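You operate a simulated robot arm through the tools that you are given. There is no shell and no other tool. Be economical: measure what you need, move in short steps, check, and stop when the job is done.

You are at the controls of a simulated robot arm. One attempt, no reset.

TASK
Put things in order on the folding table. At the end: the grey rubbing pad stands where the green seed canister (marked "PEAS") stood; the clear airlock stands where the grey rubbing pad stood; the green seed canister from the folding table stands on top of the brown tiles; the small brown box (marked "CANDLES") from the folding table stands where the clear airlock stood; whatever was shut is shut again. Leave all else as you found it, and nothing knocked over.

It is judged by the outcome, as a careful person would: the job done as asked, and still so three seconds after it is handed in. It fails if anything else is knocked over, pushed out of place, dropped, spilled or broken.

THE ROBOT
A 7-joint arm with a two-finger parallel gripper, fixed in place. Base frame: the origin is at the foot of the arm, x ahead of it, y to its left, z up; the work surface is at about z = 0. Lengths are in m, angles in degrees, forces in N, time in s.
With the tool pointing down near the work surface it reaches from about 0.24 to 0.62 m from the base axis. Its first joint turns from -66.0 to 66.0 degrees. Payload 2.6 kg.
Tool frame: the origin (TCP) lies between the finger pads and is the grasp point; the fingertips stand 0.03 m ahead of it; z points along the fingers, y is the line along which they close. The gripper opens to 0.094 m. The fingers are 0.028 m wide and 0.01 m thick; the gripper's body (0.05 by 0.096 m) begins 0.055 m behind the TCP.
Orientation is told as [roll, pitch, yaw] about the base's x, y, z axes, in that order, counted from this pose: with the fingers straight down and closing along the base's y, the tool's x points along the base's -x, its y along +y and its z along -z.

THE INTERFACE
- The arm moves only by the tool drive_tool. Its argument "moves" is text: rows parted by semicolons, each of 7 numbers parted by spaces: the turn, a rotation vector about the base's x, y, z in degrees, then the shift along the base's x, y, z in m, then the gripper command, from -1 (shut) to 1 (fully open), values between in proportion. In form: wx wy wz tx ty tz claw; .... A call has 1 to 8 rows; each row is the pose to reach, as a shift and turn from the pose commanded when the call began. A row lasts 0.2 s, in which the tool goes at most 0.05 m and 8.6 degrees; a call with a longer step from one row to the next is refused whole, and so is a gripper value outside its range. A pose out of reach is approached as far as the arm can. The call stops where the force on the tool passes 40 N (or 10 N more than at its start, if that is more) or the arm is blocked; 0.2 s more then pass. Each finger travels about 0.072 m/s and halts on what it meets, pressing with about 42 N; the grip force reading is that of the motor and also rises with nothing between the fingers. The clock runs only during rows and for 0.2 s after the last one: add rows that repeat a pose to give the fingers time. The reply holds the time, the measured pose of the TCP, the force on the tool along the base axes, the opening and the grip force, in the units named above and with some noise, with the torque about the TCP (base axes, N m) and any sound that the robot's microphone picked up.
- Cameras (640 x 400 px; columns grow to the right, rows downward): "scene" is fixed at [0.0153, 0.4164, 0.576]; the picture's right is [-0.91, -0.41, 0.00], its down [-0.19, 0.42, -0.89] and it looks along [0.36, -0.81, -0.46] (base axes); focal length 306 px, centre (320, 200). "wrist" rides on the gripper at [0.076, 0.014, -0.102] in the tool frame; the picture's right is [-0.18, 0.98, 0.00], its down [-0.75, -0.14, -0.64] and it looks along [-0.63, -0.12, 0.77] (tool axes); focal length 243 px, centre (320, 200). There is no depth. A picture from a camera that has moved, and an enlarged one, comes with that camera's place and axes in the base frame and with its lens.
- snapshot(camera): a new picture of that camera. It takes no simulated time.
- enlarge(camera, box): a new picture of the part [left, top, right, bottom] of that camera's present view, enlarged. It takes no simulated time.
- hand_in(): hands the job in; it is judged then, once.

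Go step by step. Nothing tells you positions but the pictures and the camera data: compare them with the known pose of the tool, close in by small moves and look again before you grip or let go. The budget is 120 turns and 64 pictures, counting those below and the enlarged ones. Unless the task says otherwise, let go and move clear before handing in, and close with one line.

The tools are called after "Call:" as name(argument=value, ...) on one line, values as JSON. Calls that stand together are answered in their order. drive_tool: Moves the arm, as the interface text tells. Its arguments: {"type":"object","properties":{"moves":{"type":"string"}},"required":["moves"]} The other tools are called the same way: snapshot (camera) takes a picture; enlarge (camera, box) takes an enlarged picture of a part of a camera's view; hand_in () hands the job in.

At the start:

```text
time_s: 0.0
position: [0.2833, -0.1678, 0.3873]
tcp_rot: [-0.1, 0.0, 0.0]
ft_force: [0.5, -0.6, 0.4]
wrist_torque: [0.03, 0.02, 0.0]
width: 0.0939
grip_force: 0.1
```

scene: 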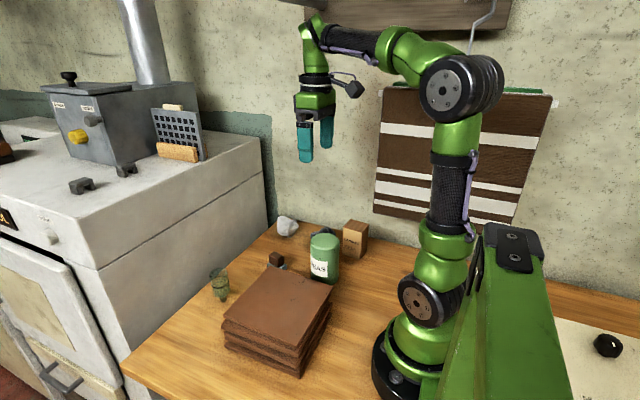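
wrist: 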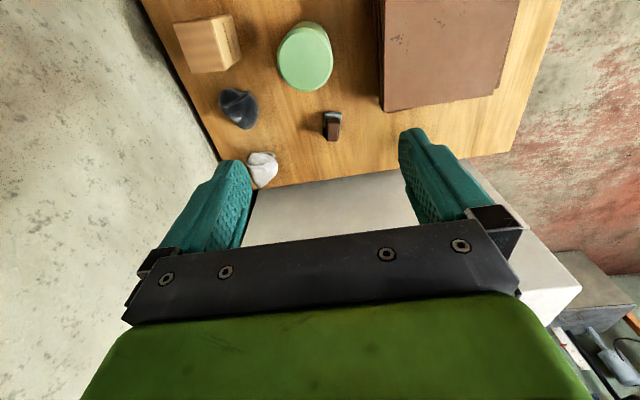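

I see the table with canister, box, tiles, a clear glass-like item, a white stone, a dark thing and a small brown/grey block. I'll enlarge to identify the objects.

Call:
enlarge(camera="scene", box=[190, 200, 390, 325])

Call:
enlarge(camera="wrist", box=[140, 0, 460, 200])

Call:
enlarge(camera="scene", box=[0, 60, 240, 210])

```text
3.20 times, centred on (290, 262) of scene
camera zoom: at [0.0153, 0.4164, 0.576], right [-0.91, -0.41, 0.0], down [-0.19, 0.42, -0.89], along [0.36, -0.81, -0.46], focal length 978 px, centre (416, 0)
```

zoom: 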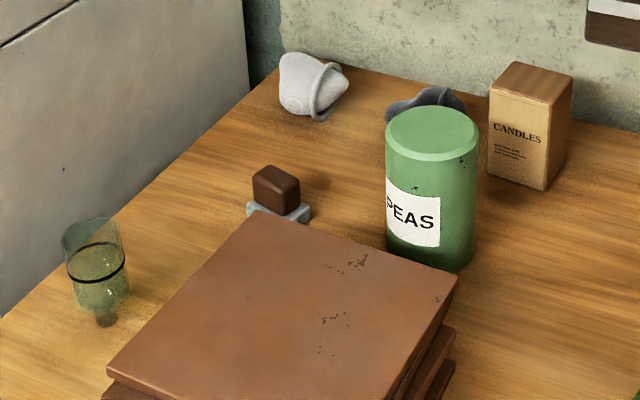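

```text
2.00 times, centred on (300, 100) of wrist
camera zoom: at [0.2076, -0.1536, 0.4896], right [0.18, 0.98, 0.0], down [0.75, -0.14, 0.64], along [0.63, -0.12, -0.77], focal length 485 px, centre (360, 400)
```

zoom: 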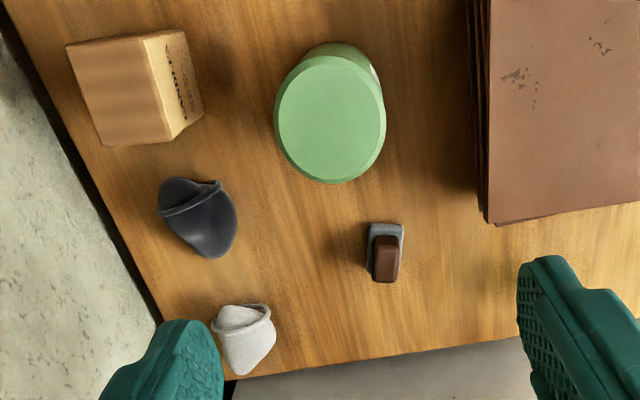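

```text
2.67 times, centred on (120, 135) of scene
camera zoom: at [0.0153, 0.4164, 0.576], right [-0.91, -0.41, 0.0], down [-0.19, 0.42, -0.89], along [0.36, -0.81, -0.46], focal length 815 px, centre (853, 373)
```

zoom: 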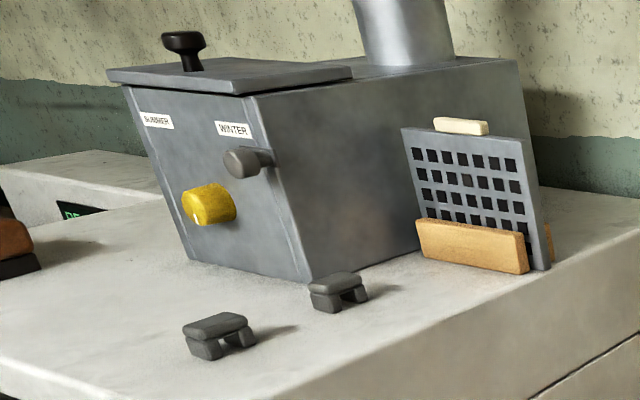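

The pieces fit two-view triangulation: canister ≈(0.268,-0.187), h 0.112; box ≈(0.23,-0.329), h 0.09; pad (brown handle on grey base) ≈(0.407,-0.167); airlock ≈(0.465,0.0), h 0.083; tile top z≈0.085 around (0.283,0.013). I'll move lower and take a closer look.

Call:
drive_tool(moves="0 0 0 -0.005 -0.006 -0.045 1; 0 0 0 -0.010 -0.012 -0.09 1; 0 0 0 -0.015 -0.019 -0.137 1; 0 0 0 -0.015 -0.019 -0.137 1")

Call:
snapshot(camera="wrist")

Call:
snapshot(camera="scene")

```text
time_s: 1.0
position: [0.2666, -0.1856, 0.2498]
tcp_rot: [0.0, 0.0, 0.0]
ft_force: [-0.3, 0.1, -0.6]
wrist_torque: [-0.02, -0.03, 0.02]
width: 0.0938
grip_force: 0.0
```

```text
58 pictures are left
camera wrist: at [0.1903, -0.1726, 0.3533], right [0.18, 0.98, 0.0], down [0.75, -0.14, 0.64], along [0.63, -0.12, -0.77], focal length 243 px, centre (320, 200)
```

wrist: 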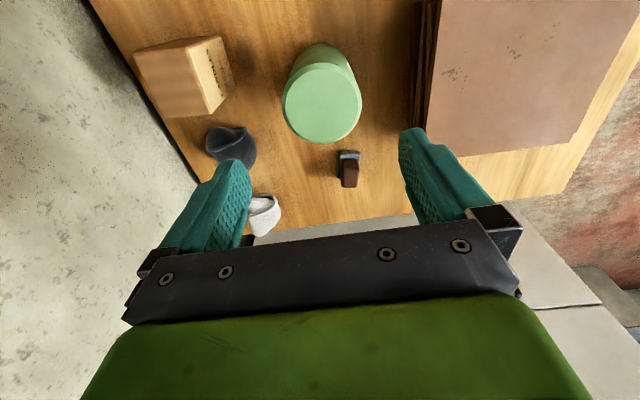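

```text
57 pictures are left
```

scene: 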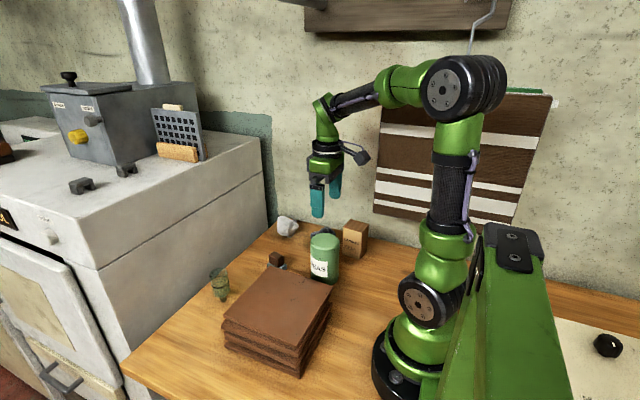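

Canister top re-measured at (0.265,-0.185), almost exactly beneath the tool. I'll go down around it, to z=0.074.

Call:
drive_tool(moves="0 0 0 0 0 -0.04 1; 0 0 0 0 0 -0.08 1; 0 0 0 0 0 -0.10 1; 0 0 0 0 0 -0.10 1")

Call:
snapshot(camera="wrist")

Call:
enlarge(camera="scene", box=[190, 200, 390, 325])

```text
time_s: 2.0
position: [0.2664, -0.1871, 0.1483]
tcp_rot: [0.0, 0.0, 0.0]
ft_force: [0.3, -0.3, -1.1]
wrist_torque: [0.0, 0.04, -0.01]
width: 0.094
grip_force: 0.0
```

```text
56 pictures are left
camera wrist: at [0.191, -0.1744, 0.2509], right [0.18, 0.98, 0.0], down [0.75, -0.14, 0.64], along [0.63, -0.12, -0.77], focal length 243 px, centre (320, 200)
```

wrist: 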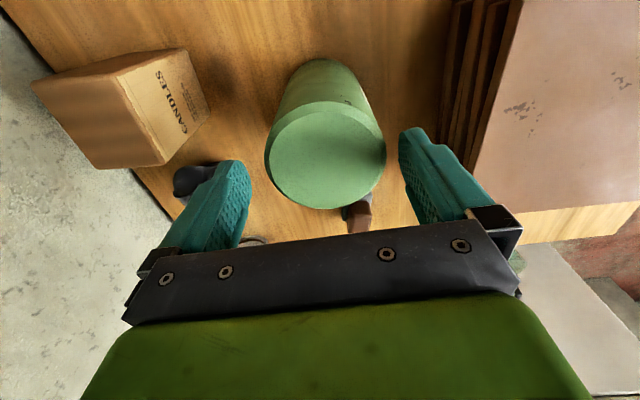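

```text
3.20 times, centred on (290, 262) of scene
camera zoom: at [0.0153, 0.4164, 0.576], right [-0.91, -0.41, 0.0], down [-0.19, 0.42, -0.89], along [0.36, -0.81, -0.46], focal length 978 px, centre (416, 0)
```

zoom: 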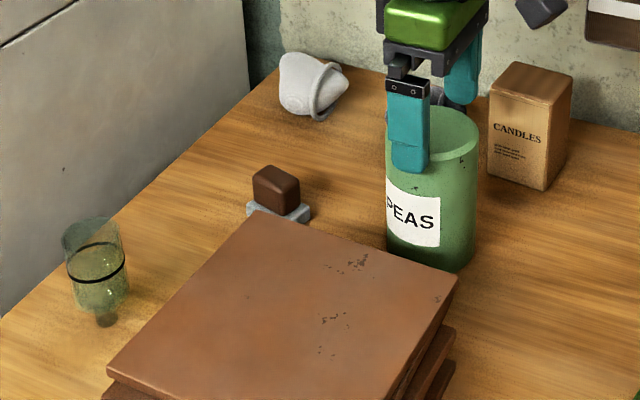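

Fingers straddle the canister (centre ≈(0.268,-0.186), diameter ≈0.078). Going down and closing.

Call:
drive_tool(moves="0 0 0 0.001 0.001 -0.03 1; 0 0 0 0.001 0.001 -0.055 1; 0 0 0 0.001 0.001 -0.075 1; 0 0 0 0.001 0.001 -0.075 1; 0 0 0 0.001 0.001 -0.075 0; 0 0 0 0.001 0.001 -0.075 0; 0 0 0 0.001 0.001 -0.075 -0.2; 0 0 0 0.001 0.001 -0.075 -0.2")

```text
time_s: 3.8
position: [0.2706, -0.1842, 0.0734]
tcp_rot: [-0.1, 0.0, 0.0]
ft_force: [0.8, 0.3, 0.6]
wrist_torque: [-0.01, 0.0, 0.02]
width: 0.0762
grip_force: 41.8
```

Gripped at 0.076 m. Lifting by 0.14, checking.

Call:
drive_tool(moves="0 0 0 0.001 0.001 0.03 -0.2; 0 0 0 0.001 0.001 0.07 -0.2; 0 0 0 0.001 0.001 0.11 -0.2; 0 0 0 0.001 0.001 0.14 -0.2; 0 0 0 0.001 0.001 0.14 -0.2")

Call:
snapshot(camera="scene")

Call:
snapshot(camera="wrist")

```text
time_s: 5.0
position: [0.2709, -0.1836, 0.2165]
tcp_rot: [0.0, 0.0, 0.1]
ft_force: [0.2, -0.6, -1.7]
wrist_torque: [-0.01, 0.0, -0.01]
width: 0.0747
grip_force: 41.5
```

```text
54 pictures are left
```

scene: 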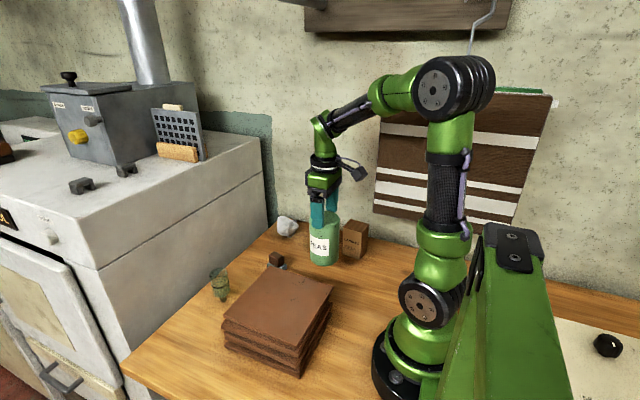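

```text
53 pictures are left
camera wrist: at [0.1938, -0.1701, 0.3187], right [0.18, 0.98, 0.0], down [0.75, -0.14, 0.64], along [0.63, -0.12, -0.77], focal length 243 px, centre (320, 200)
```

wrist: 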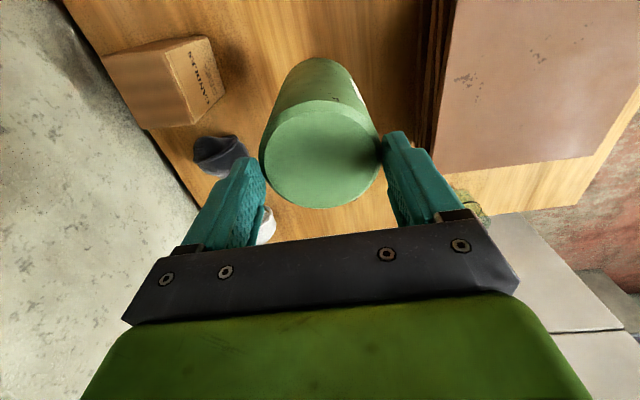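

The canister seems lower in the fingers than it should be; I'll look close before doing anything.

Call:
enlarge(camera="scene", box=[260, 160, 400, 300])

```text
2.86 times, centred on (330, 230) of scene
camera zoom: at [0.0153, 0.4164, 0.5761], right [-0.91, -0.41, 0.0], down [-0.19, 0.42, -0.89], along [0.36, -0.81, -0.46], focal length 873 px, centre (291, 114)
```

zoom: 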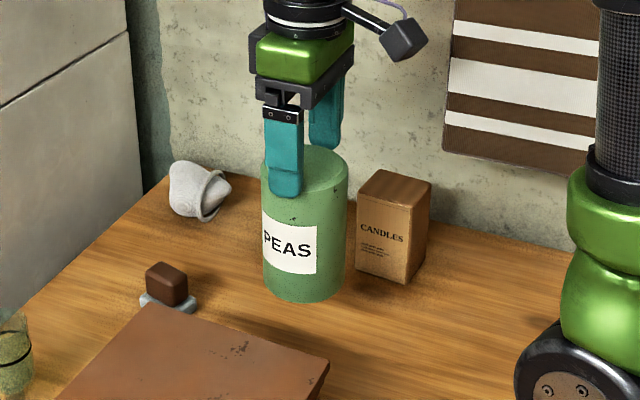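

The canister slid down until only its rim is held (bottom ≈0.068 above the table), still over its own place. I'll set it straight back down at once.

Call:
drive_tool(moves="0 0 0 0 0 -0.03 -0.2; 0 0 0 0 0 -0.055 -0.2; 0 0 0 0 0 -0.064 -0.2")

Call:
enlarge(camera="scene", box=[260, 160, 400, 300])

```text
time_s: 5.8
position: [0.2704, -0.1834, 0.1509]
tcp_rot: [0.1, 0.0, 0.0]
ft_force: [-0.7, 0.5, -2.5]
wrist_torque: [0.01, -0.03, 0.03]
width: 0.0746
grip_force: 41.9
```

```text
2.86 times, centred on (330, 230) of scene
camera zoom: at [0.0153, 0.4164, 0.5761], right [-0.91, -0.41, 0.0], down [-0.19, 0.42, -0.89], along [0.36, -0.81, -0.46], focal length 873 px, centre (291, 114)
```

zoom: 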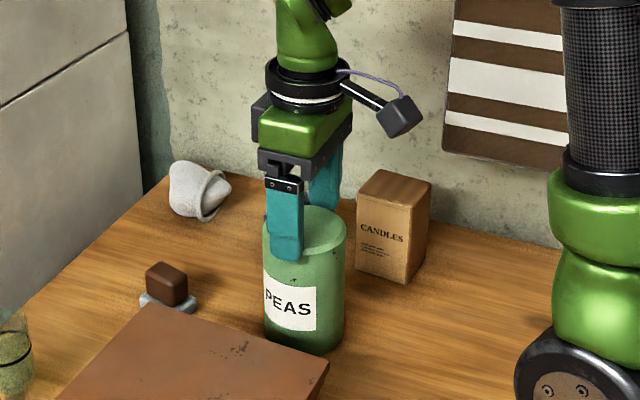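

It's now held steadily about 3–4 mm above the table at its old spot. Setting it down fully and releasing for a deeper, better grip.

Call:
drive_tool(moves="0 0 0 0 0 -0.003 -0.2; 0 0 0 0 0 -0.005 -0.2; 0 0 0 0 0 -0.005 0.5; 0 0 0 0 0 -0.005 1; 0 0 0 0 0 -0.005 1")

Call:
enlarge(camera="scene", box=[260, 160, 400, 300])

Call:
snapshot(camera="wrist")

```text
time_s: 7.0
position: [0.2699, -0.1838, 0.1459]
tcp_rot: [0.0, 0.0, 0.2]
ft_force: [-0.4, -0.2, 0.2]
wrist_torque: [-0.03, -0.05, 0.01]
width: 0.0939
grip_force: 0.1
```

```text
2.86 times, centred on (330, 230) of scene
camera zoom: at [0.0153, 0.4164, 0.576], right [-0.91, -0.41, 0.0], down [-0.19, 0.42, -0.89], along [0.36, -0.81, -0.46], focal length 873 px, centre (291, 114)
```

zoom: 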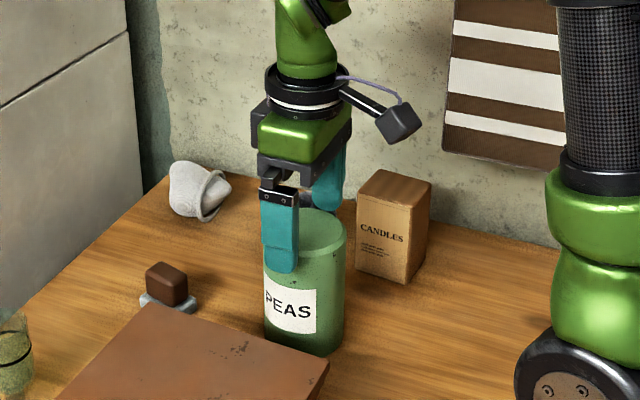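

```text
49 pictures are left
camera wrist: at [0.1938, -0.1702, 0.2486], right [0.18, 0.98, 0.0], down [0.75, -0.14, 0.64], along [0.63, -0.12, -0.77], focal length 243 px, centre (320, 200)
```

wrist: 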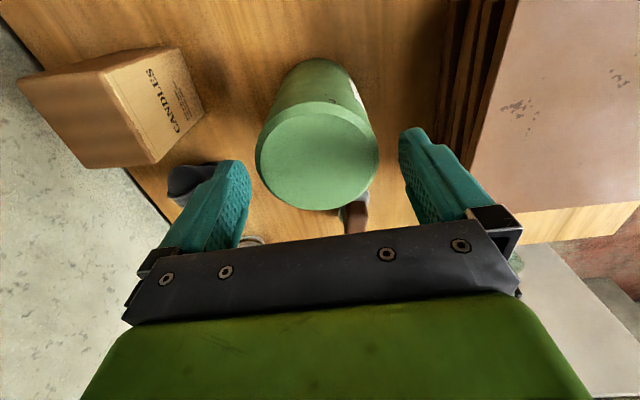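

It stands upright in its spot. I'll regrip lower and centred, wait for the grip to settle, then lift very slowly.

Call:
drive_tool(moves="0 0 0 0 -0.003 -0.03 1; 0 0 0 0 -0.003 -0.06 1; 0 0 0 0 -0.003 -0.078 1; 0 0 0 0 -0.003 -0.078 0; 0 0 0 0 -0.003 -0.078 -1; 0 0 0 0 -0.003 -0.078 -1; 0 0 0 0 -0.003 -0.078 -1;0 0 0 0 -0.003 -0.078 -1")

Call:
drive_tool(moves="0 0 0 0 0 0.005 -1; 0 0 0 0 0 0.01 -1; 0 0 0 0 0 0.015 -1; 0 0 0 0 0 0.02 -1; 0 0 0 0 0 0.02 -1")

Call:
enlarge(camera="scene", box=[260, 160, 400, 300])

```text
time_s: 8.8
position: [0.2723, -0.1868, 0.0698]
tcp_rot: [0.0, 0.0, 0.0]
ft_force: [-3.1, 5.8, 16.3]
wrist_torque: [0.42, -0.24, 0.18]
width: 0.075
grip_force: 42.0
```

```text
time_s: 10.0
position: [0.272, -0.1872, 0.0886]
tcp_rot: [0.0, 0.1, 0.1]
ft_force: [0.0, 0.0, -1.7]
wrist_torque: [-0.01, -0.01, 0.02]
width: 0.0751
grip_force: 42.2
```

```text
2.86 times, centred on (330, 230) of scene
camera zoom: at [0.0153, 0.4164, 0.5761], right [-0.91, -0.41, 0.0], down [-0.19, 0.42, -0.89], along [0.36, -0.81, -0.46], focal length 873 px, centre (291, 114)
```

zoom: 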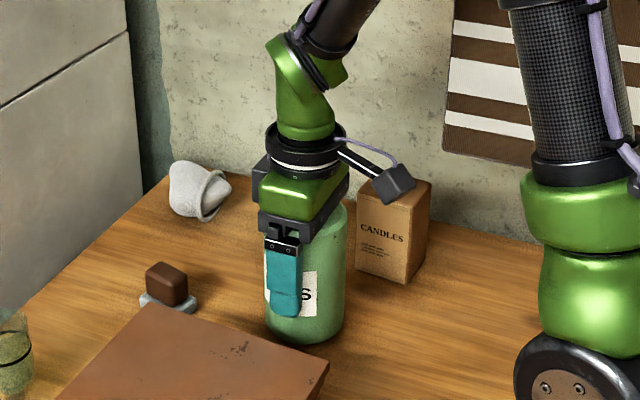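

The lift holds this time. Continuing slowly upward.

Call:
drive_tool(moves="0 0 0 0 0 0.012 -1; 0 0 0 0 0 0.024 -1; 0 0 0 0 0 0.036 -1; 0 0 0 0 0 0.048 -1; 0 0 0 0 0 0.06 -1; 0 0 0 0 0 0.072 -1; 0 0 0 0 0 0.084 -1; 0 0 0 0 0 0.096 -1")

Call:
enlarge(camera="scene", box=[200, 160, 400, 300])

```text
time_s: 11.8
position: [0.2709, -0.1849, 0.1839]
tcp_rot: [0.0, 0.1, 0.1]
ft_force: [-0.4, 0.4, -1.5]
wrist_torque: [-0.02, -0.01, 0.01]
width: 0.0751
grip_force: 42.6
```

```text
2.86 times, centred on (300, 230) of scene
camera zoom: at [0.0153, 0.4164, 0.5761], right [-0.91, -0.41, 0.0], down [-0.19, 0.42, -0.89], along [0.36, -0.81, -0.46], focal length 873 px, centre (377, 114)
```

zoom: 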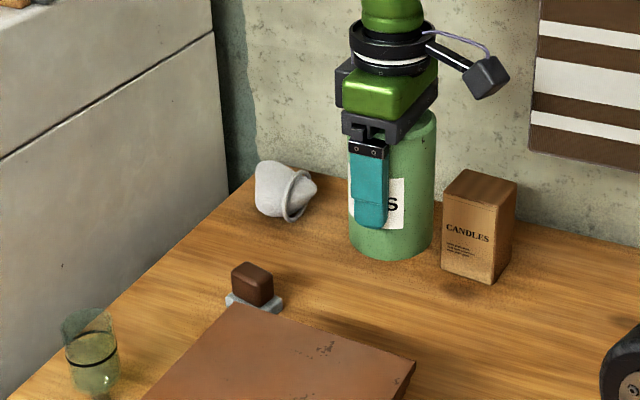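

Held firmly. Raising a little more and moving over the tiles gently.

Call:
drive_tool(moves="0 0 0 0 0 0.012 -1; 0 0 0 0 0 0.024 -1; 0 0 0 0 0.012 0.036 -1; 0 0 0 0 0.032 0.036 -1; 0 0 0 0 0.052 0.036 -1; 0 0 0 0 0.072 0.036 -1; 0 0 0 0 0.092 0.036 -1; 0 0 0 0.003 0.105 0.036 -1")

Call:
drive_tool(moves="0 0 0 0.002 0.01 0 -1; 0 0 0 0.004 0.03 0 -1; 0 0 0 0.006 0.05 0 -1; 0 0 0 0.008 0.07 0 -1; 0 0 0 0.010 0.085 0 -1; 0 0 0 0.010 0.093 0 -1; 0 0 0 0.010 0.093 0 -1")

Call:
snapshot(camera="scene")

Call:
snapshot(camera="wrist")

```text
time_s: 13.6
position: [0.2746, -0.0827, 0.2197]
tcp_rot: [0.1, -0.1, 0.0]
ft_force: [0.8, 0.4, -1.8]
wrist_torque: [0.02, 0.0, -0.02]
width: 0.0749
grip_force: 42.2
```

```text
time_s: 15.2
position: [0.2841, 0.0117, 0.2194]
tcp_rot: [0.0, -0.1, 0.1]
ft_force: [0.6, 0.8, -2.0]
wrist_torque: [0.0, -0.01, -0.02]
width: 0.0751
grip_force: 41.5
```

```text
46 pictures are left
```

scene: 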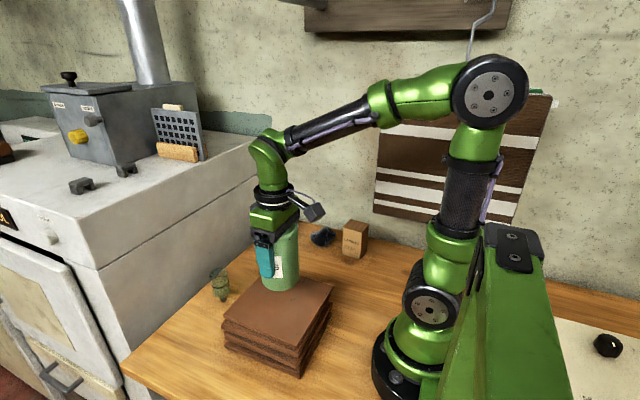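

```text
45 pictures are left
camera wrist: at [0.2084, 0.0241, 0.3219], right [0.18, 0.98, 0.0], down [0.75, -0.14, 0.64], along [0.63, -0.12, -0.77], focal length 243 px, centre (320, 200)
```

wrist: 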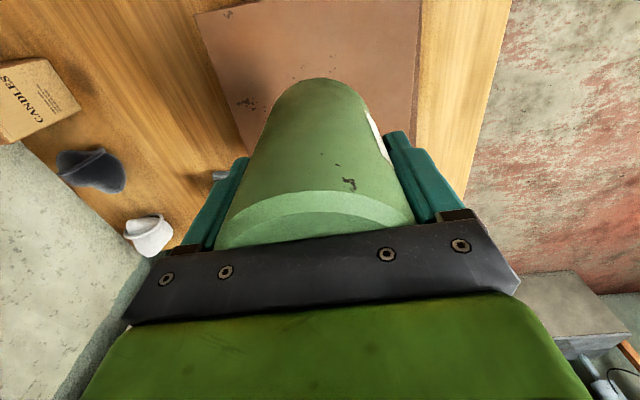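

Canister is over the tile centre (≈(0.285,0.012)). Lowering gently toward the surface.

Call:
drive_tool(moves="0 0 0 0 0 -0.012 -1; 0 0 0 0 0 -0.024 -1; 0 0 0 0 0 -0.036 -1; 0 0 0 0 0 -0.046 -1; 0 0 0 0 0 -0.053 -1; 0 0 0 0 0 -0.053 -1")

Call:
enlarge(camera="scene", box=[200, 220, 360, 320])

```text
time_s: 16.6
position: [0.2834, 0.0098, 0.1678]
tcp_rot: [0.0, 0.0, 0.1]
ft_force: [-0.8, 0.1, -1.8]
wrist_torque: [0.03, -0.02, -0.02]
width: 0.075
grip_force: 41.6
```

```text
4.00 times, centred on (280, 270) of scene
camera zoom: at [0.0153, 0.4164, 0.576], right [-0.91, -0.41, 0.0], down [-0.19, 0.42, -0.89], along [0.36, -0.81, -0.46], focal length 1223 px, centre (480, -80)
```

zoom: 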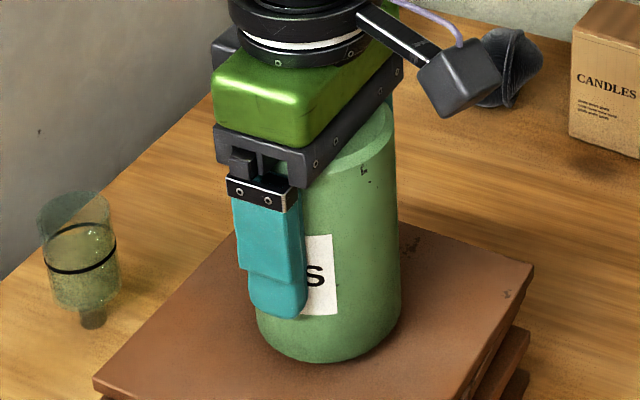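

About a centimetre to go; lowering in small steps and watching the force.

Call:
drive_tool(moves="0 0 0 0 0 -0.003 -1; 0 0 0 0 0 -0.006 -1; 0 0 0 0 0 -0.008 -1; 0 0 0 0 0 -0.008 -1")

```text
time_s: 17.7
position: [0.2848, 0.0114, 0.1593]
tcp_rot: [0.1, -0.2, -0.1]
ft_force: [-1.6, -1.2, 3.9]
wrist_torque: [0.1, 0.21, 0.07]
width: 0.0752
grip_force: 42.3
stopped in row 4: the force on the tool passed its limit at 42 N (the readings are from after the stop); the commanded pose is now the measured one
```

Contact with the tiles (tile top ≈0.09). Releasing, then raising clear.

Call:
drive_tool(moves="0 0 0 0 0 0 -0.2; 0 0 0 0 0 0 0.7; 0 0 0 0 0 0 1; 0 0 0 0 0 0 1; 0 0 0 0 0 0 1")

Call:
drive_tool(moves="0 0 0 0 0 0.01 1; 0 0 0 0 0 0.03 1; 0 0 0 0 0 0.06 1; 0 0 0 0 0 0.1 1; 0 0 0 0 0 0.13 1; 0 0 0 0 0 0.13 1")

Call:
snapshot(camera="scene")

Call:
snapshot(camera="wrist")

```text
time_s: 18.9
position: [0.2853, 0.0118, 0.1597]
tcp_rot: [0.0, -0.4, 0.0]
ft_force: [-1.9, -0.9, 9.4]
wrist_torque: [-0.03, 0.07, 0.03]
width: 0.0938
grip_force: 0.0
```

```text
time_s: 20.3
position: [0.286, 0.01, 0.2895]
tcp_rot: [0.0, -0.2, 0.0]
ft_force: [0.8, -0.3, -0.2]
wrist_torque: [0.0, 0.0, 0.01]
width: 0.094
grip_force: 0.2
```

```text
43 pictures are left
```

scene: 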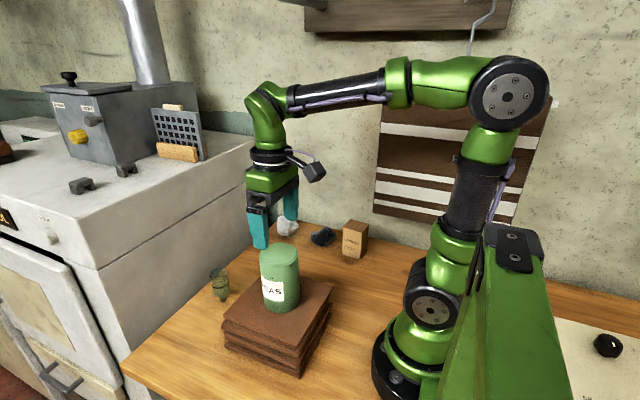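

```text
42 pictures are left
camera wrist: at [0.2081, 0.0233, 0.3919], right [0.19, 0.98, 0.0], down [0.75, -0.14, 0.65], along [0.63, -0.12, -0.76], focal length 243 px, centre (320, 200)
```

wrist: 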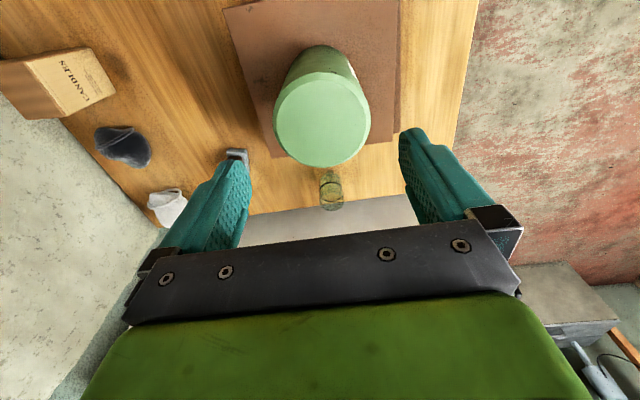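

Canister stands well on the tiles. Next the pad: moving above (0.405,-0.167) to inspect it.

Call:
drive_tool(moves="0 0 0 0.02 -0.035 0 1; 0 0 0 0.04 -0.07 0 1; 0 0 0 0.06 -0.105 0 1; 0 0 0 0.08 -0.14 -0.02 1; 0 0 0 0.10 -0.165 -0.05 1; 0 0 0 0.119 -0.177 -0.085 1; 0 0 0 0.119 -0.177 -0.085 1")

Call:
enlarge(camera="wrist", box=[160, 0, 480, 200])

Call:
enlarge(camera="scene", box=[190, 200, 350, 300])

```text
time_s: 21.9
position: [0.4049, -0.1677, 0.2036]
tcp_rot: [0.0, -0.4, 0.0]
ft_force: [-0.2, -0.5, -0.2]
wrist_torque: [-0.01, -0.02, 0.0]
width: 0.0939
grip_force: 0.0
```

```text
2.00 times, centred on (320, 100) of wrist
camera zoom: at [0.3285, -0.1545, 0.3054], right [0.19, 0.98, 0.0], down [0.75, -0.14, 0.65], along [0.63, -0.12, -0.76], focal length 485 px, centre (320, 400)
```

zoom: 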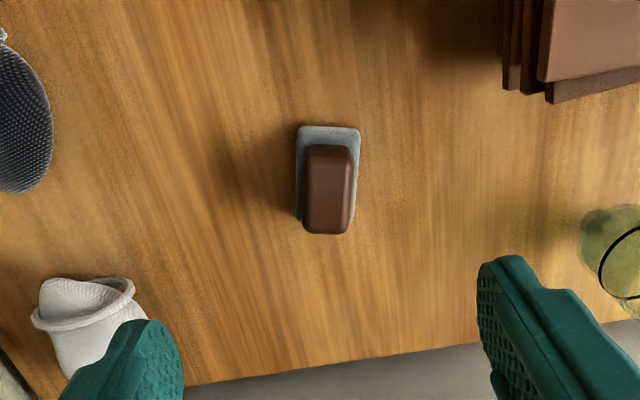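

```text
4.00 times, centred on (270, 250) of scene
camera zoom: at [0.0153, 0.4164, 0.576], right [-0.91, -0.41, 0.0], down [-0.19, 0.42, -0.89], along [0.36, -0.81, -0.46], focal length 1223 px, centre (520, 0)
```

zoom: 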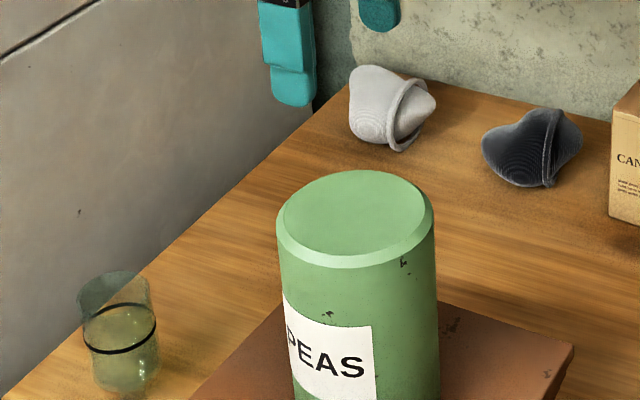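

The pad: base centre ≈(0.409,-0.167), ~0.034×0.05, turned about -12°, handle top z≈0.031. Turning the tool to match, moving down to z≈0.10 and looking.

Call:
drive_tool(moves="0 0 -6 0.003 0.001 -0.035 1; 0 0 -12 0.003 0.001 -0.07 1; 0 0 -12 0.003 0.001 -0.1 1; 0 0 -12 0.003 0.001 -0.1 1")

Call:
snapshot(camera="wrist")

```text
time_s: 22.9
position: [0.4099, -0.1652, 0.1052]
tcp_rot: [-0.1, -0.3, -12.0]
ft_force: [0.5, 0.4, -0.2]
wrist_torque: [0.04, 0.01, 0.01]
width: 0.0938
grip_force: 0.0
```

```text
39 pictures are left
camera wrist: at [0.3373, -0.1363, 0.2086], right [0.39, 0.92, 0.0], down [0.7, -0.3, 0.65], along [0.6, -0.25, -0.76], focal length 243 px, centre (320, 200)
```

wrist: 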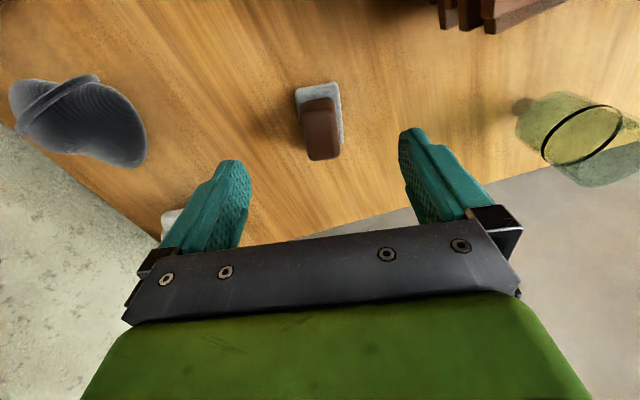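

Pad sits centred between the fingers, ≈(0.409,-0.165). Going down to grip the handle.

Call:
drive_tool(moves="0 0 -2 0 -0.0005 -0.03 1; 0 0 -2 0 -0.0005 -0.05 1; 0 0 -2 0 -0.0005 -0.061 1; 0 0 -2 0 -0.0005 -0.061 0; 0 0 -2 0 -0.0005 -0.061 -1; 0 0 -2 0 -0.0005 -0.061 -1; 0 0 -2 0 -0.0005 -0.061 -1; 0 0 -2 0 -0.0005 -0.061 -1")

Call:
snapshot(camera="wrist")

```text
time_s: 24.7
position: [0.4073, -0.1654, 0.0448]
tcp_rot: [0.0, -0.3, -14.1]
ft_force: [0.4, -0.3, -0.1]
wrist_torque: [-0.02, 0.0, 0.01]
width: 0.0339
grip_force: 41.9
```

```text
38 pictures are left
camera wrist: at [0.3367, -0.1342, 0.1461], right [0.42, 0.91, 0.0], down [0.69, -0.32, 0.65], along [0.59, -0.27, -0.76], focal length 243 px, centre (320, 200)
```

wrist: 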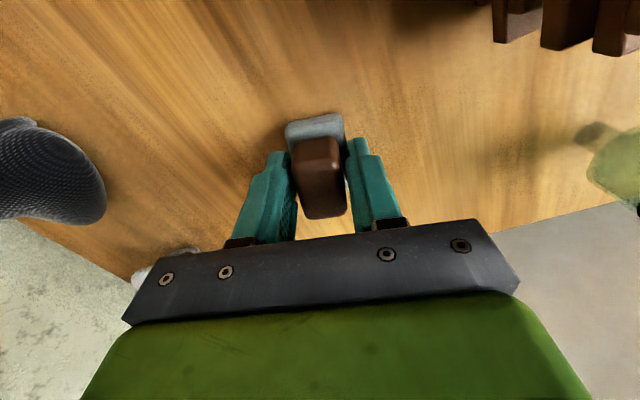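

The fingers caught the base edge with the very tips; I'll open a little, go 8 mm lower and regrip.

Call:
drive_tool(moves="0 0 0 0 0 0 0; 0 0 0 0 0 -0.004 0; 0 0 0 0 0 -0.009 0; 0 0 0 0 0 -0.009 -1; 0 0 0 0 0 -0.009 -1; 0 0 0 0 0 -0.009 -1; 0 0 0 0 0 -0.009 -1")

Call:
drive_tool(moves="0 0 0 0 0 0.006 -1; 0 0 0 0 0 0.012 -1; 0 0 0 0 0 0.02 -1; 0 0 0 0 0 0.028 -1; 0 0 0 0 0 0.036 -1; 0 0 0 0 0 0.036 -1")

Call:
snapshot(camera="wrist")

Call:
enlarge(camera="scene", box=[200, 190, 360, 290])

```text
time_s: 26.3
position: [0.405, -0.1642, 0.0348]
tcp_rot: [0.0, -0.2, -14.2]
ft_force: [0.5, 0.4, 0.8]
wrist_torque: [-0.02, 0.0, 0.01]
width: 0.0339
grip_force: 42.6
```

```text
time_s: 27.7
position: [0.4076, -0.1639, 0.0725]
tcp_rot: [0.1, -0.3, -14.1]
ft_force: [-0.6, -0.1, -0.4]
wrist_torque: [-0.04, -0.06, 0.02]
width: 0.034
grip_force: 41.5
```

```text
37 pictures are left
camera wrist: at [0.3365, -0.1331, 0.1743], right [0.42, 0.91, 0.0], down [0.69, -0.32, 0.65], along [0.59, -0.27, -0.76], focal length 243 px, centre (320, 200)
```

wrist: 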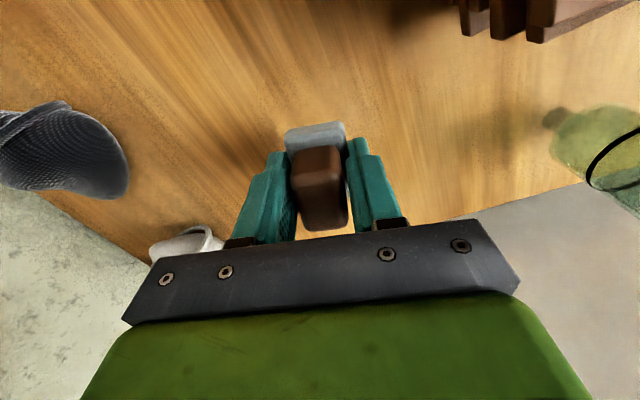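

```text
4.00 times, centred on (280, 240) of scene
camera zoom: at [0.0153, 0.4164, 0.5761], right [-0.91, -0.41, 0.0], down [-0.19, 0.42, -0.89], along [0.36, -0.81, -0.46], focal length 1223 px, centre (480, 40)
```

zoom: 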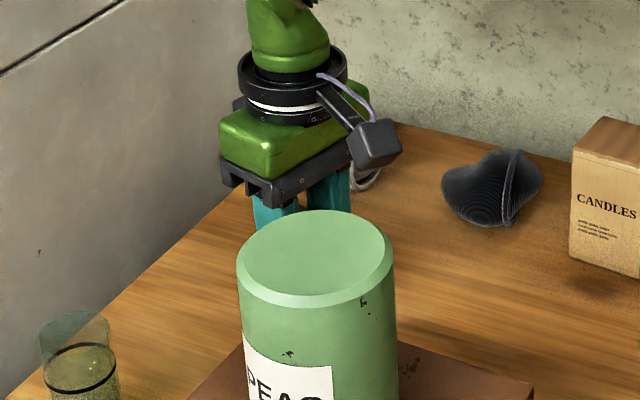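

Pad is held. Moving it to the canister's old spot (0.268,-0.186).

Call:
drive_tool(moves="0 0 0 -0.02 -0.003 0.01 -1; 0 0 0 -0.045 -0.007 0.01 -1; 0 0 0 -0.07 -0.011 0.01 -1; 0 0 0 -0.095 -0.015 0.01 -1; 0 0 0 -0.12 -0.018 0.01 -1; 0 0 0 -0.141 -0.021 0.01 -1; 0 0 0 -0.141 -0.021 0 -1; 0 0 0 -0.141 -0.021 0 -1")

Call:
snapshot(camera="wrist")

```text
time_s: 29.5
position: [0.2662, -0.1872, 0.0717]
tcp_rot: [0.0, -0.3, -14.1]
ft_force: [0.6, 0.4, -0.9]
wrist_torque: [-0.01, -0.01, -0.01]
width: 0.0337
grip_force: 42.4
```

```text
35 pictures are left
camera wrist: at [0.1955, -0.1558, 0.1743], right [0.42, 0.91, 0.0], down [0.69, -0.32, 0.65], along [0.59, -0.27, -0.76], focal length 243 px, centre (320, 200)
```

wrist: 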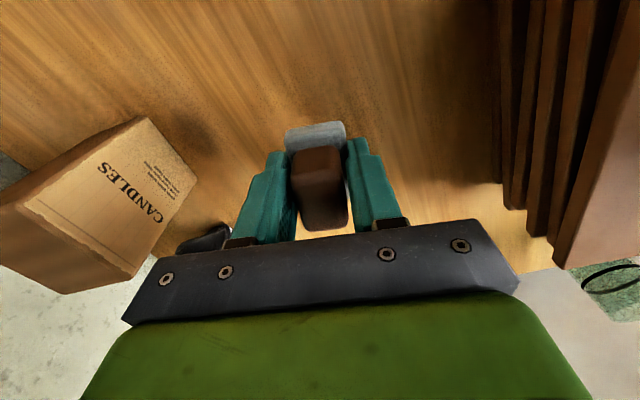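

Over the spot; lowering gently.

Call:
drive_tool(moves="0 0 0 0.001 0 -0.012 -1; 0 0 0 0.001 0 -0.024 -1; 0 0 0 0.001 0 -0.032 -1; 0 0 0 0.001 0 -0.035 -1; 0 0 0 0.001 0 -0.036 -1")

```text
time_s: 30.7
position: [0.2668, -0.187, 0.0348]
tcp_rot: [0.0, -0.2, -14.1]
ft_force: [-0.1, -0.8, 0.0]
wrist_torque: [-0.01, -0.02, 0.03]
width: 0.0338
grip_force: 41.9
```

Call:
drive_tool(moves="0 0 0 0 0 -0.001 -1; 0 0 0 0 0 -0.002 -1; 0 0 0 0 0 -0.002 -1")

```text
time_s: 31.3
position: [0.2673, -0.1884, 0.0357]
tcp_rot: [0.0, -0.4, -14.3]
ft_force: [-1.2, 2.1, 9.5]
wrist_torque: [0.1, 0.21, -0.01]
width: 0.0338
grip_force: 41.8
stopped in row 3: the force on the tool passed its limit at 45 N (the readings are from after the stop); the commanded pose is now the measured one
```

Touching the table. Releasing and rising.

Call:
drive_tool(moves="0 0 0 0 0 0 -0.3; 0 0 0 0 0 0 0.2; 0 0 0 0 0 0 0.2; 0 0 0 0 0 0.02 0.2; 0 0 0 0 0 0.06 0.5; 0 0 0 0 0 0.1 1; 0 0 0 0 0 0.14 1; 0 0 0 0 0 0.14 1")

Call:
snapshot(camera="wrist")

Call:
snapshot(camera="scene")

```text
time_s: 33.1
position: [0.2645, -0.1877, 0.173]
tcp_rot: [0.0, -0.3, -14.2]
ft_force: [-0.2, 0.0, -0.4]
wrist_torque: [0.02, 0.01, 0.0]
width: 0.0942
grip_force: 0.0
```

```text
34 pictures are left
camera wrist: at [0.1936, -0.1568, 0.2756], right [0.42, 0.91, 0.0], down [0.69, -0.32, 0.65], along [0.59, -0.27, -0.76], focal length 243 px, centre (320, 200)
```

wrist: 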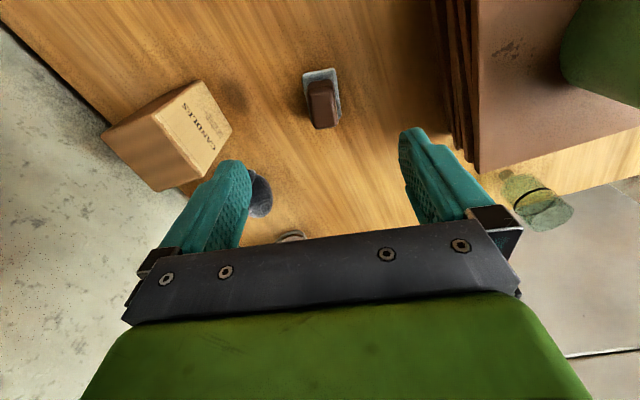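

```text
33 pictures are left
```

scene: 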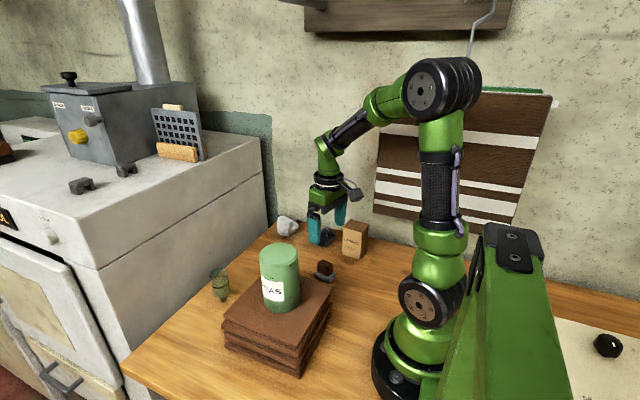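

Pad stands at ≈(0.27,-0.189), good. Next the airlock: rising and moving above (0.467,-0.003) with yaw back to 0.

Call:
drive_tool(moves="0 0 0 0.01 0 0.045 1; 0 0 3 0.03 0.01 0.08 1; 0 0 7 0.06 0.035 0.10 1; 0 0 11 0.09 0.065 0.10 1; 0 0 14 0.12 0.095 0.10 1; 0 0 14 0.15 0.125 0.10 1; 0 0 14 0.175 0.15 0.09 1; 0 0 14 0.195 0.175 0.07 1")

Call:
snapshot(camera="wrist")

```text
time_s: 34.9
position: [0.4616, -0.0111, 0.2435]
tcp_rot: [0.0, -0.5, -0.2]
ft_force: [-0.2, -0.7, 0.6]
wrist_torque: [-0.01, -0.02, 0.03]
width: 0.0942
grip_force: 0.2
```

```text
32 pictures are left
camera wrist: at [0.385, 0.0027, 0.3463], right [0.19, 0.98, 0.0], down [0.75, -0.14, 0.65], along [0.64, -0.12, -0.76], focal length 243 px, centre (320, 200)
```

wrist: 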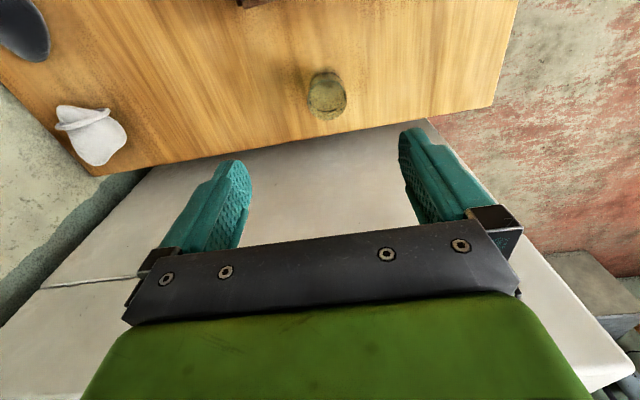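

Call:
enlarge(camera="wrist", box=[270, 50, 390, 125])

Call:
enlarge(camera="scene", box=[190, 250, 254, 310])

```text
5.33 times, centred on (330, 88) of wrist
camera zoom: at [0.385, 0.0027, 0.3463], right [0.19, 0.98, 0.0], down [0.75, -0.14, 0.65], along [0.64, -0.12, -0.76], focal length 1294 px, centre (267, 800)
```

zoom: 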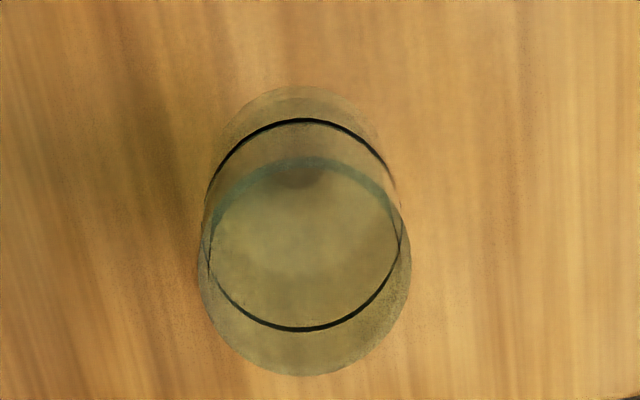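

```text
6.67 times, centred on (222, 280) of scene
camera zoom: at [0.0152, 0.4164, 0.576], right [-0.91, -0.41, 0.0], down [-0.19, 0.42, -0.89], along [0.36, -0.81, -0.46], focal length 2038 px, centre (973, -333)
```

zoom: 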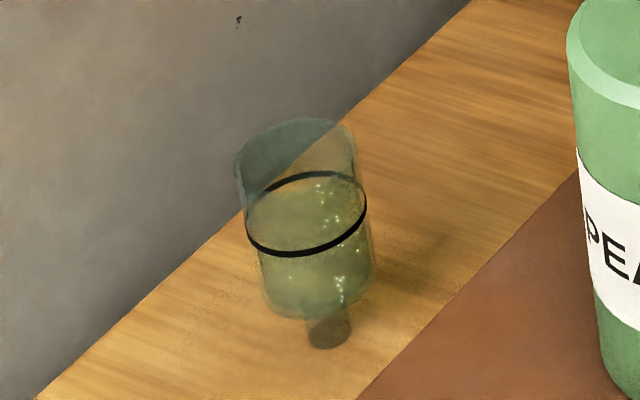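

Airlock: cylinder ~0.044 across, band at z≈0.048, top ≈0.076, on a narrow stem; axis ≈(0.472,-0.006). Going lower to re-measure.

Call:
drive_tool(moves="0 0 0 0.008 0.005 -0.04 1; 0 0 0 0.01 0.005 -0.08 1; 0 0 0 0.01 0.005 -0.11 1; 0 0 0 0.01 0.005 -0.11 1")

Call:
enlarge(camera="wrist", box=[220, 50, 460, 200])

Call:
enlarge(camera="scene", box=[180, 210, 276, 310])

```text
time_s: 35.9
position: [0.4737, -0.0098, 0.1341]
tcp_rot: [0.0, -0.3, -0.2]
ft_force: [1.1, -0.2, -0.9]
wrist_torque: [0.03, 0.02, -0.06]
width: 0.094
grip_force: 0.1
```

```text
2.67 times, centred on (340, 125) of wrist
camera zoom: at [0.3965, 0.0055, 0.2359], right [0.19, 0.98, 0.0], down [0.75, -0.14, 0.65], along [0.64, -0.12, -0.76], focal length 647 px, centre (267, 400)
```

zoom: 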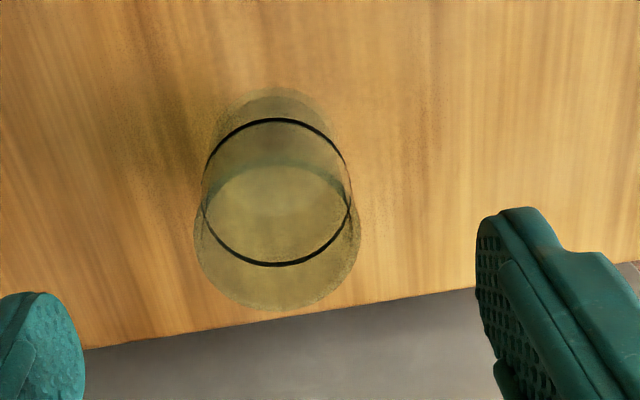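

```text
4.00 times, centred on (228, 260) of scene
camera zoom: at [0.0153, 0.4164, 0.576], right [-0.91, -0.41, 0.0], down [-0.19, 0.42, -0.89], along [0.36, -0.81, -0.46], focal length 1223 px, centre (688, -40)
```

zoom: 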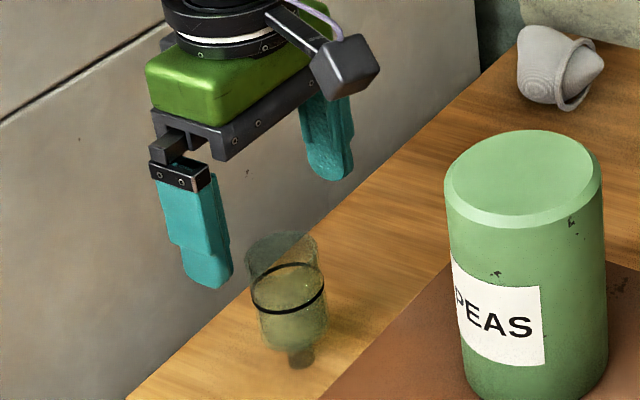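

Airlock is within 3 mm of the tool axis. Shifting (+2,+2 mm), descending to z≈0.058 and closing.

Call:
drive_tool(moves="0 0 0 0.002 0.002 -0.025 1; 0 0 0 0.002 0.002 -0.05 1; 0 0 0 0.002 0.002 -0.075 1; 0 0 0 0.002 0.002 -0.075 1; 0 0 0 0.002 0.002 -0.075 0.3; 0 0 0 0.002 0.002 -0.075 0.3")

Call:
enlarge(camera="wrist", box=[160, 40, 480, 240])

Call:
enlarge(camera="scene", box=[180, 210, 276, 310])

```text
time_s: 37.3
position: [0.4737, -0.0044, 0.0598]
tcp_rot: [0.0, -0.4, -0.2]
ft_force: [-0.1, -0.9, -0.4]
wrist_torque: [0.02, 0.01, -0.01]
width: 0.061
grip_force: 0.1
```

```text
2.00 times, centred on (320, 140) of wrist
camera zoom: at [0.3962, 0.009, 0.1609], right [0.19, 0.98, 0.0], down [0.75, -0.14, 0.65], along [0.64, -0.12, -0.76], focal length 485 px, centre (320, 320)
```

zoom: 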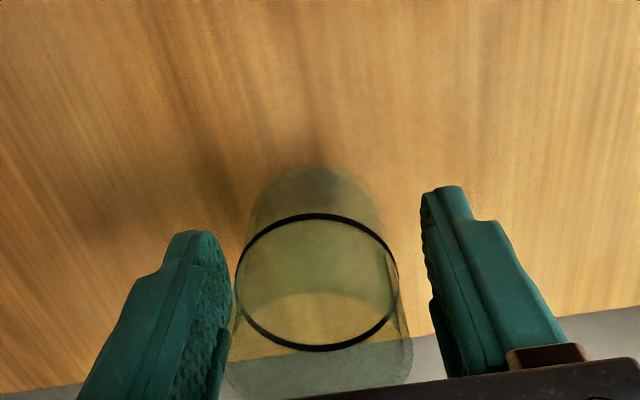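

```text
4.00 times, centred on (228, 260) of scene
camera zoom: at [0.0153, 0.4164, 0.576], right [-0.91, -0.41, 0.0], down [-0.19, 0.42, -0.89], along [0.36, -0.81, -0.46], focal length 1223 px, centre (688, -40)
```

zoom: 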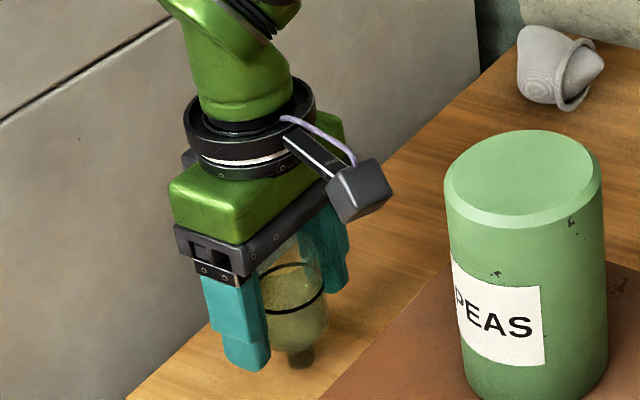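

The airlock is ~3 mm nearer the right-hand (−y) finger and ~3 mm farther in x; centring, then closing slowly.

Call:
drive_tool(moves="0 0 0 0.003 -0.003 0 0.3; 0 0 0 0.003 -0.003 0 0.3; 0 0 0 0.003 -0.003 0 0.1; 0 0 0 0.003 -0.003 0 -0.05; 0 0 0 0.003 -0.003 0 -0.2; 0 0 0 0.003 -0.003 0 -1; 0 0 0 0.003 -0.003 0 -1; 0 0 0 0.003 -0.003 0 -1")

Call:
enlarge(camera="wrist", box=[160, 40, 480, 240])

```text
time_s: 39.1
position: [0.4753, -0.0078, 0.0601]
tcp_rot: [0.1, -0.4, -0.2]
ft_force: [0.5, -0.5, 1.3]
wrist_torque: [-0.03, 0.0, -0.02]
width: 0.0415
grip_force: 42.1
```

```text
2.00 times, centred on (320, 140) of wrist
camera zoom: at [0.399, 0.0058, 0.1611], right [0.19, 0.98, 0.0], down [0.75, -0.14, 0.65], along [0.64, -0.12, -0.76], focal length 485 px, centre (320, 320)
```

zoom: 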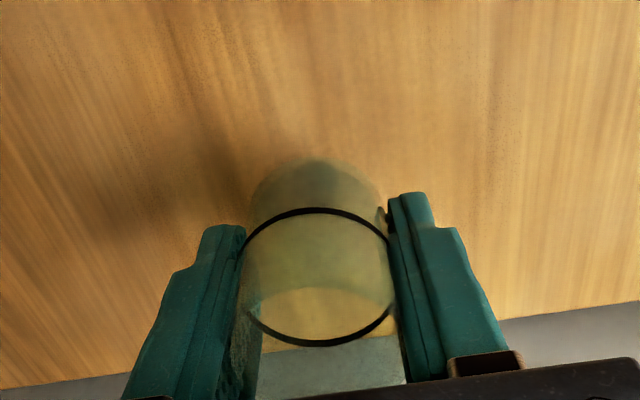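

Gripped at 0.0415. Lifting gently 5 cm.

Call:
drive_tool(moves="0 0 0 0 0 0.004 -1; 0 0 0 0 0 0.01 -1; 0 0 0 0 0 0.018 -1; 0 0 0 0 0 0.028 -1; 0 0 0 0 0 0.038 -1; 0 0 0 0 0 0.048 -1; 0 0 0 0 0 0.05 -1")

Call:
enlarge(camera="scene", box=[180, 210, 276, 310])

Call:
enlarge(camera="wrist", box=[160, 40, 480, 240])

```text
time_s: 40.7
position: [0.4772, -0.007, 0.111]
tcp_rot: [0.0, -0.4, -0.3]
ft_force: [-0.1, 0.6, -1.3]
wrist_torque: [0.04, 0.01, 0.04]
width: 0.0418
grip_force: 41.6
```

```text
4.00 times, centred on (228, 260) of scene
camera zoom: at [0.0153, 0.4164, 0.576], right [-0.91, -0.41, 0.0], down [-0.19, 0.42, -0.89], along [0.36, -0.81, -0.46], focal length 1223 px, centre (688, -40)
```

zoom: 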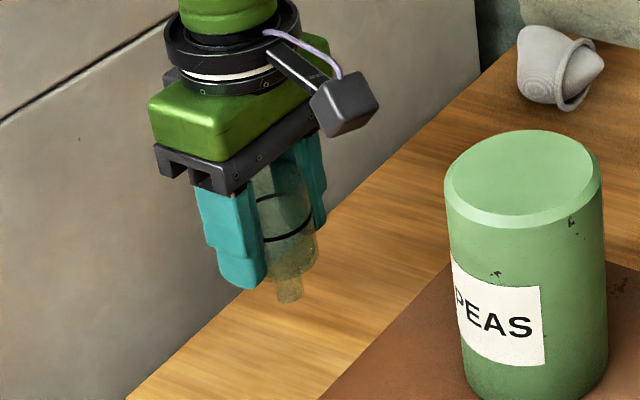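

```text
2.00 times, centred on (320, 140) of wrist
camera zoom: at [0.4, 0.006, 0.2126], right [0.19, 0.98, 0.0], down [0.75, -0.14, 0.65], along [0.64, -0.12, -0.76], focal length 485 px, centre (320, 320)
```

zoom: 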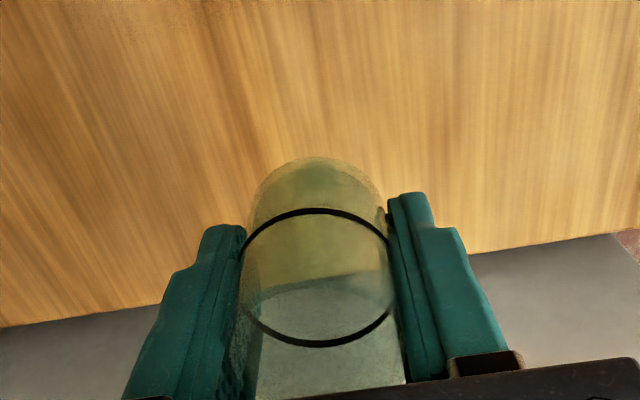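

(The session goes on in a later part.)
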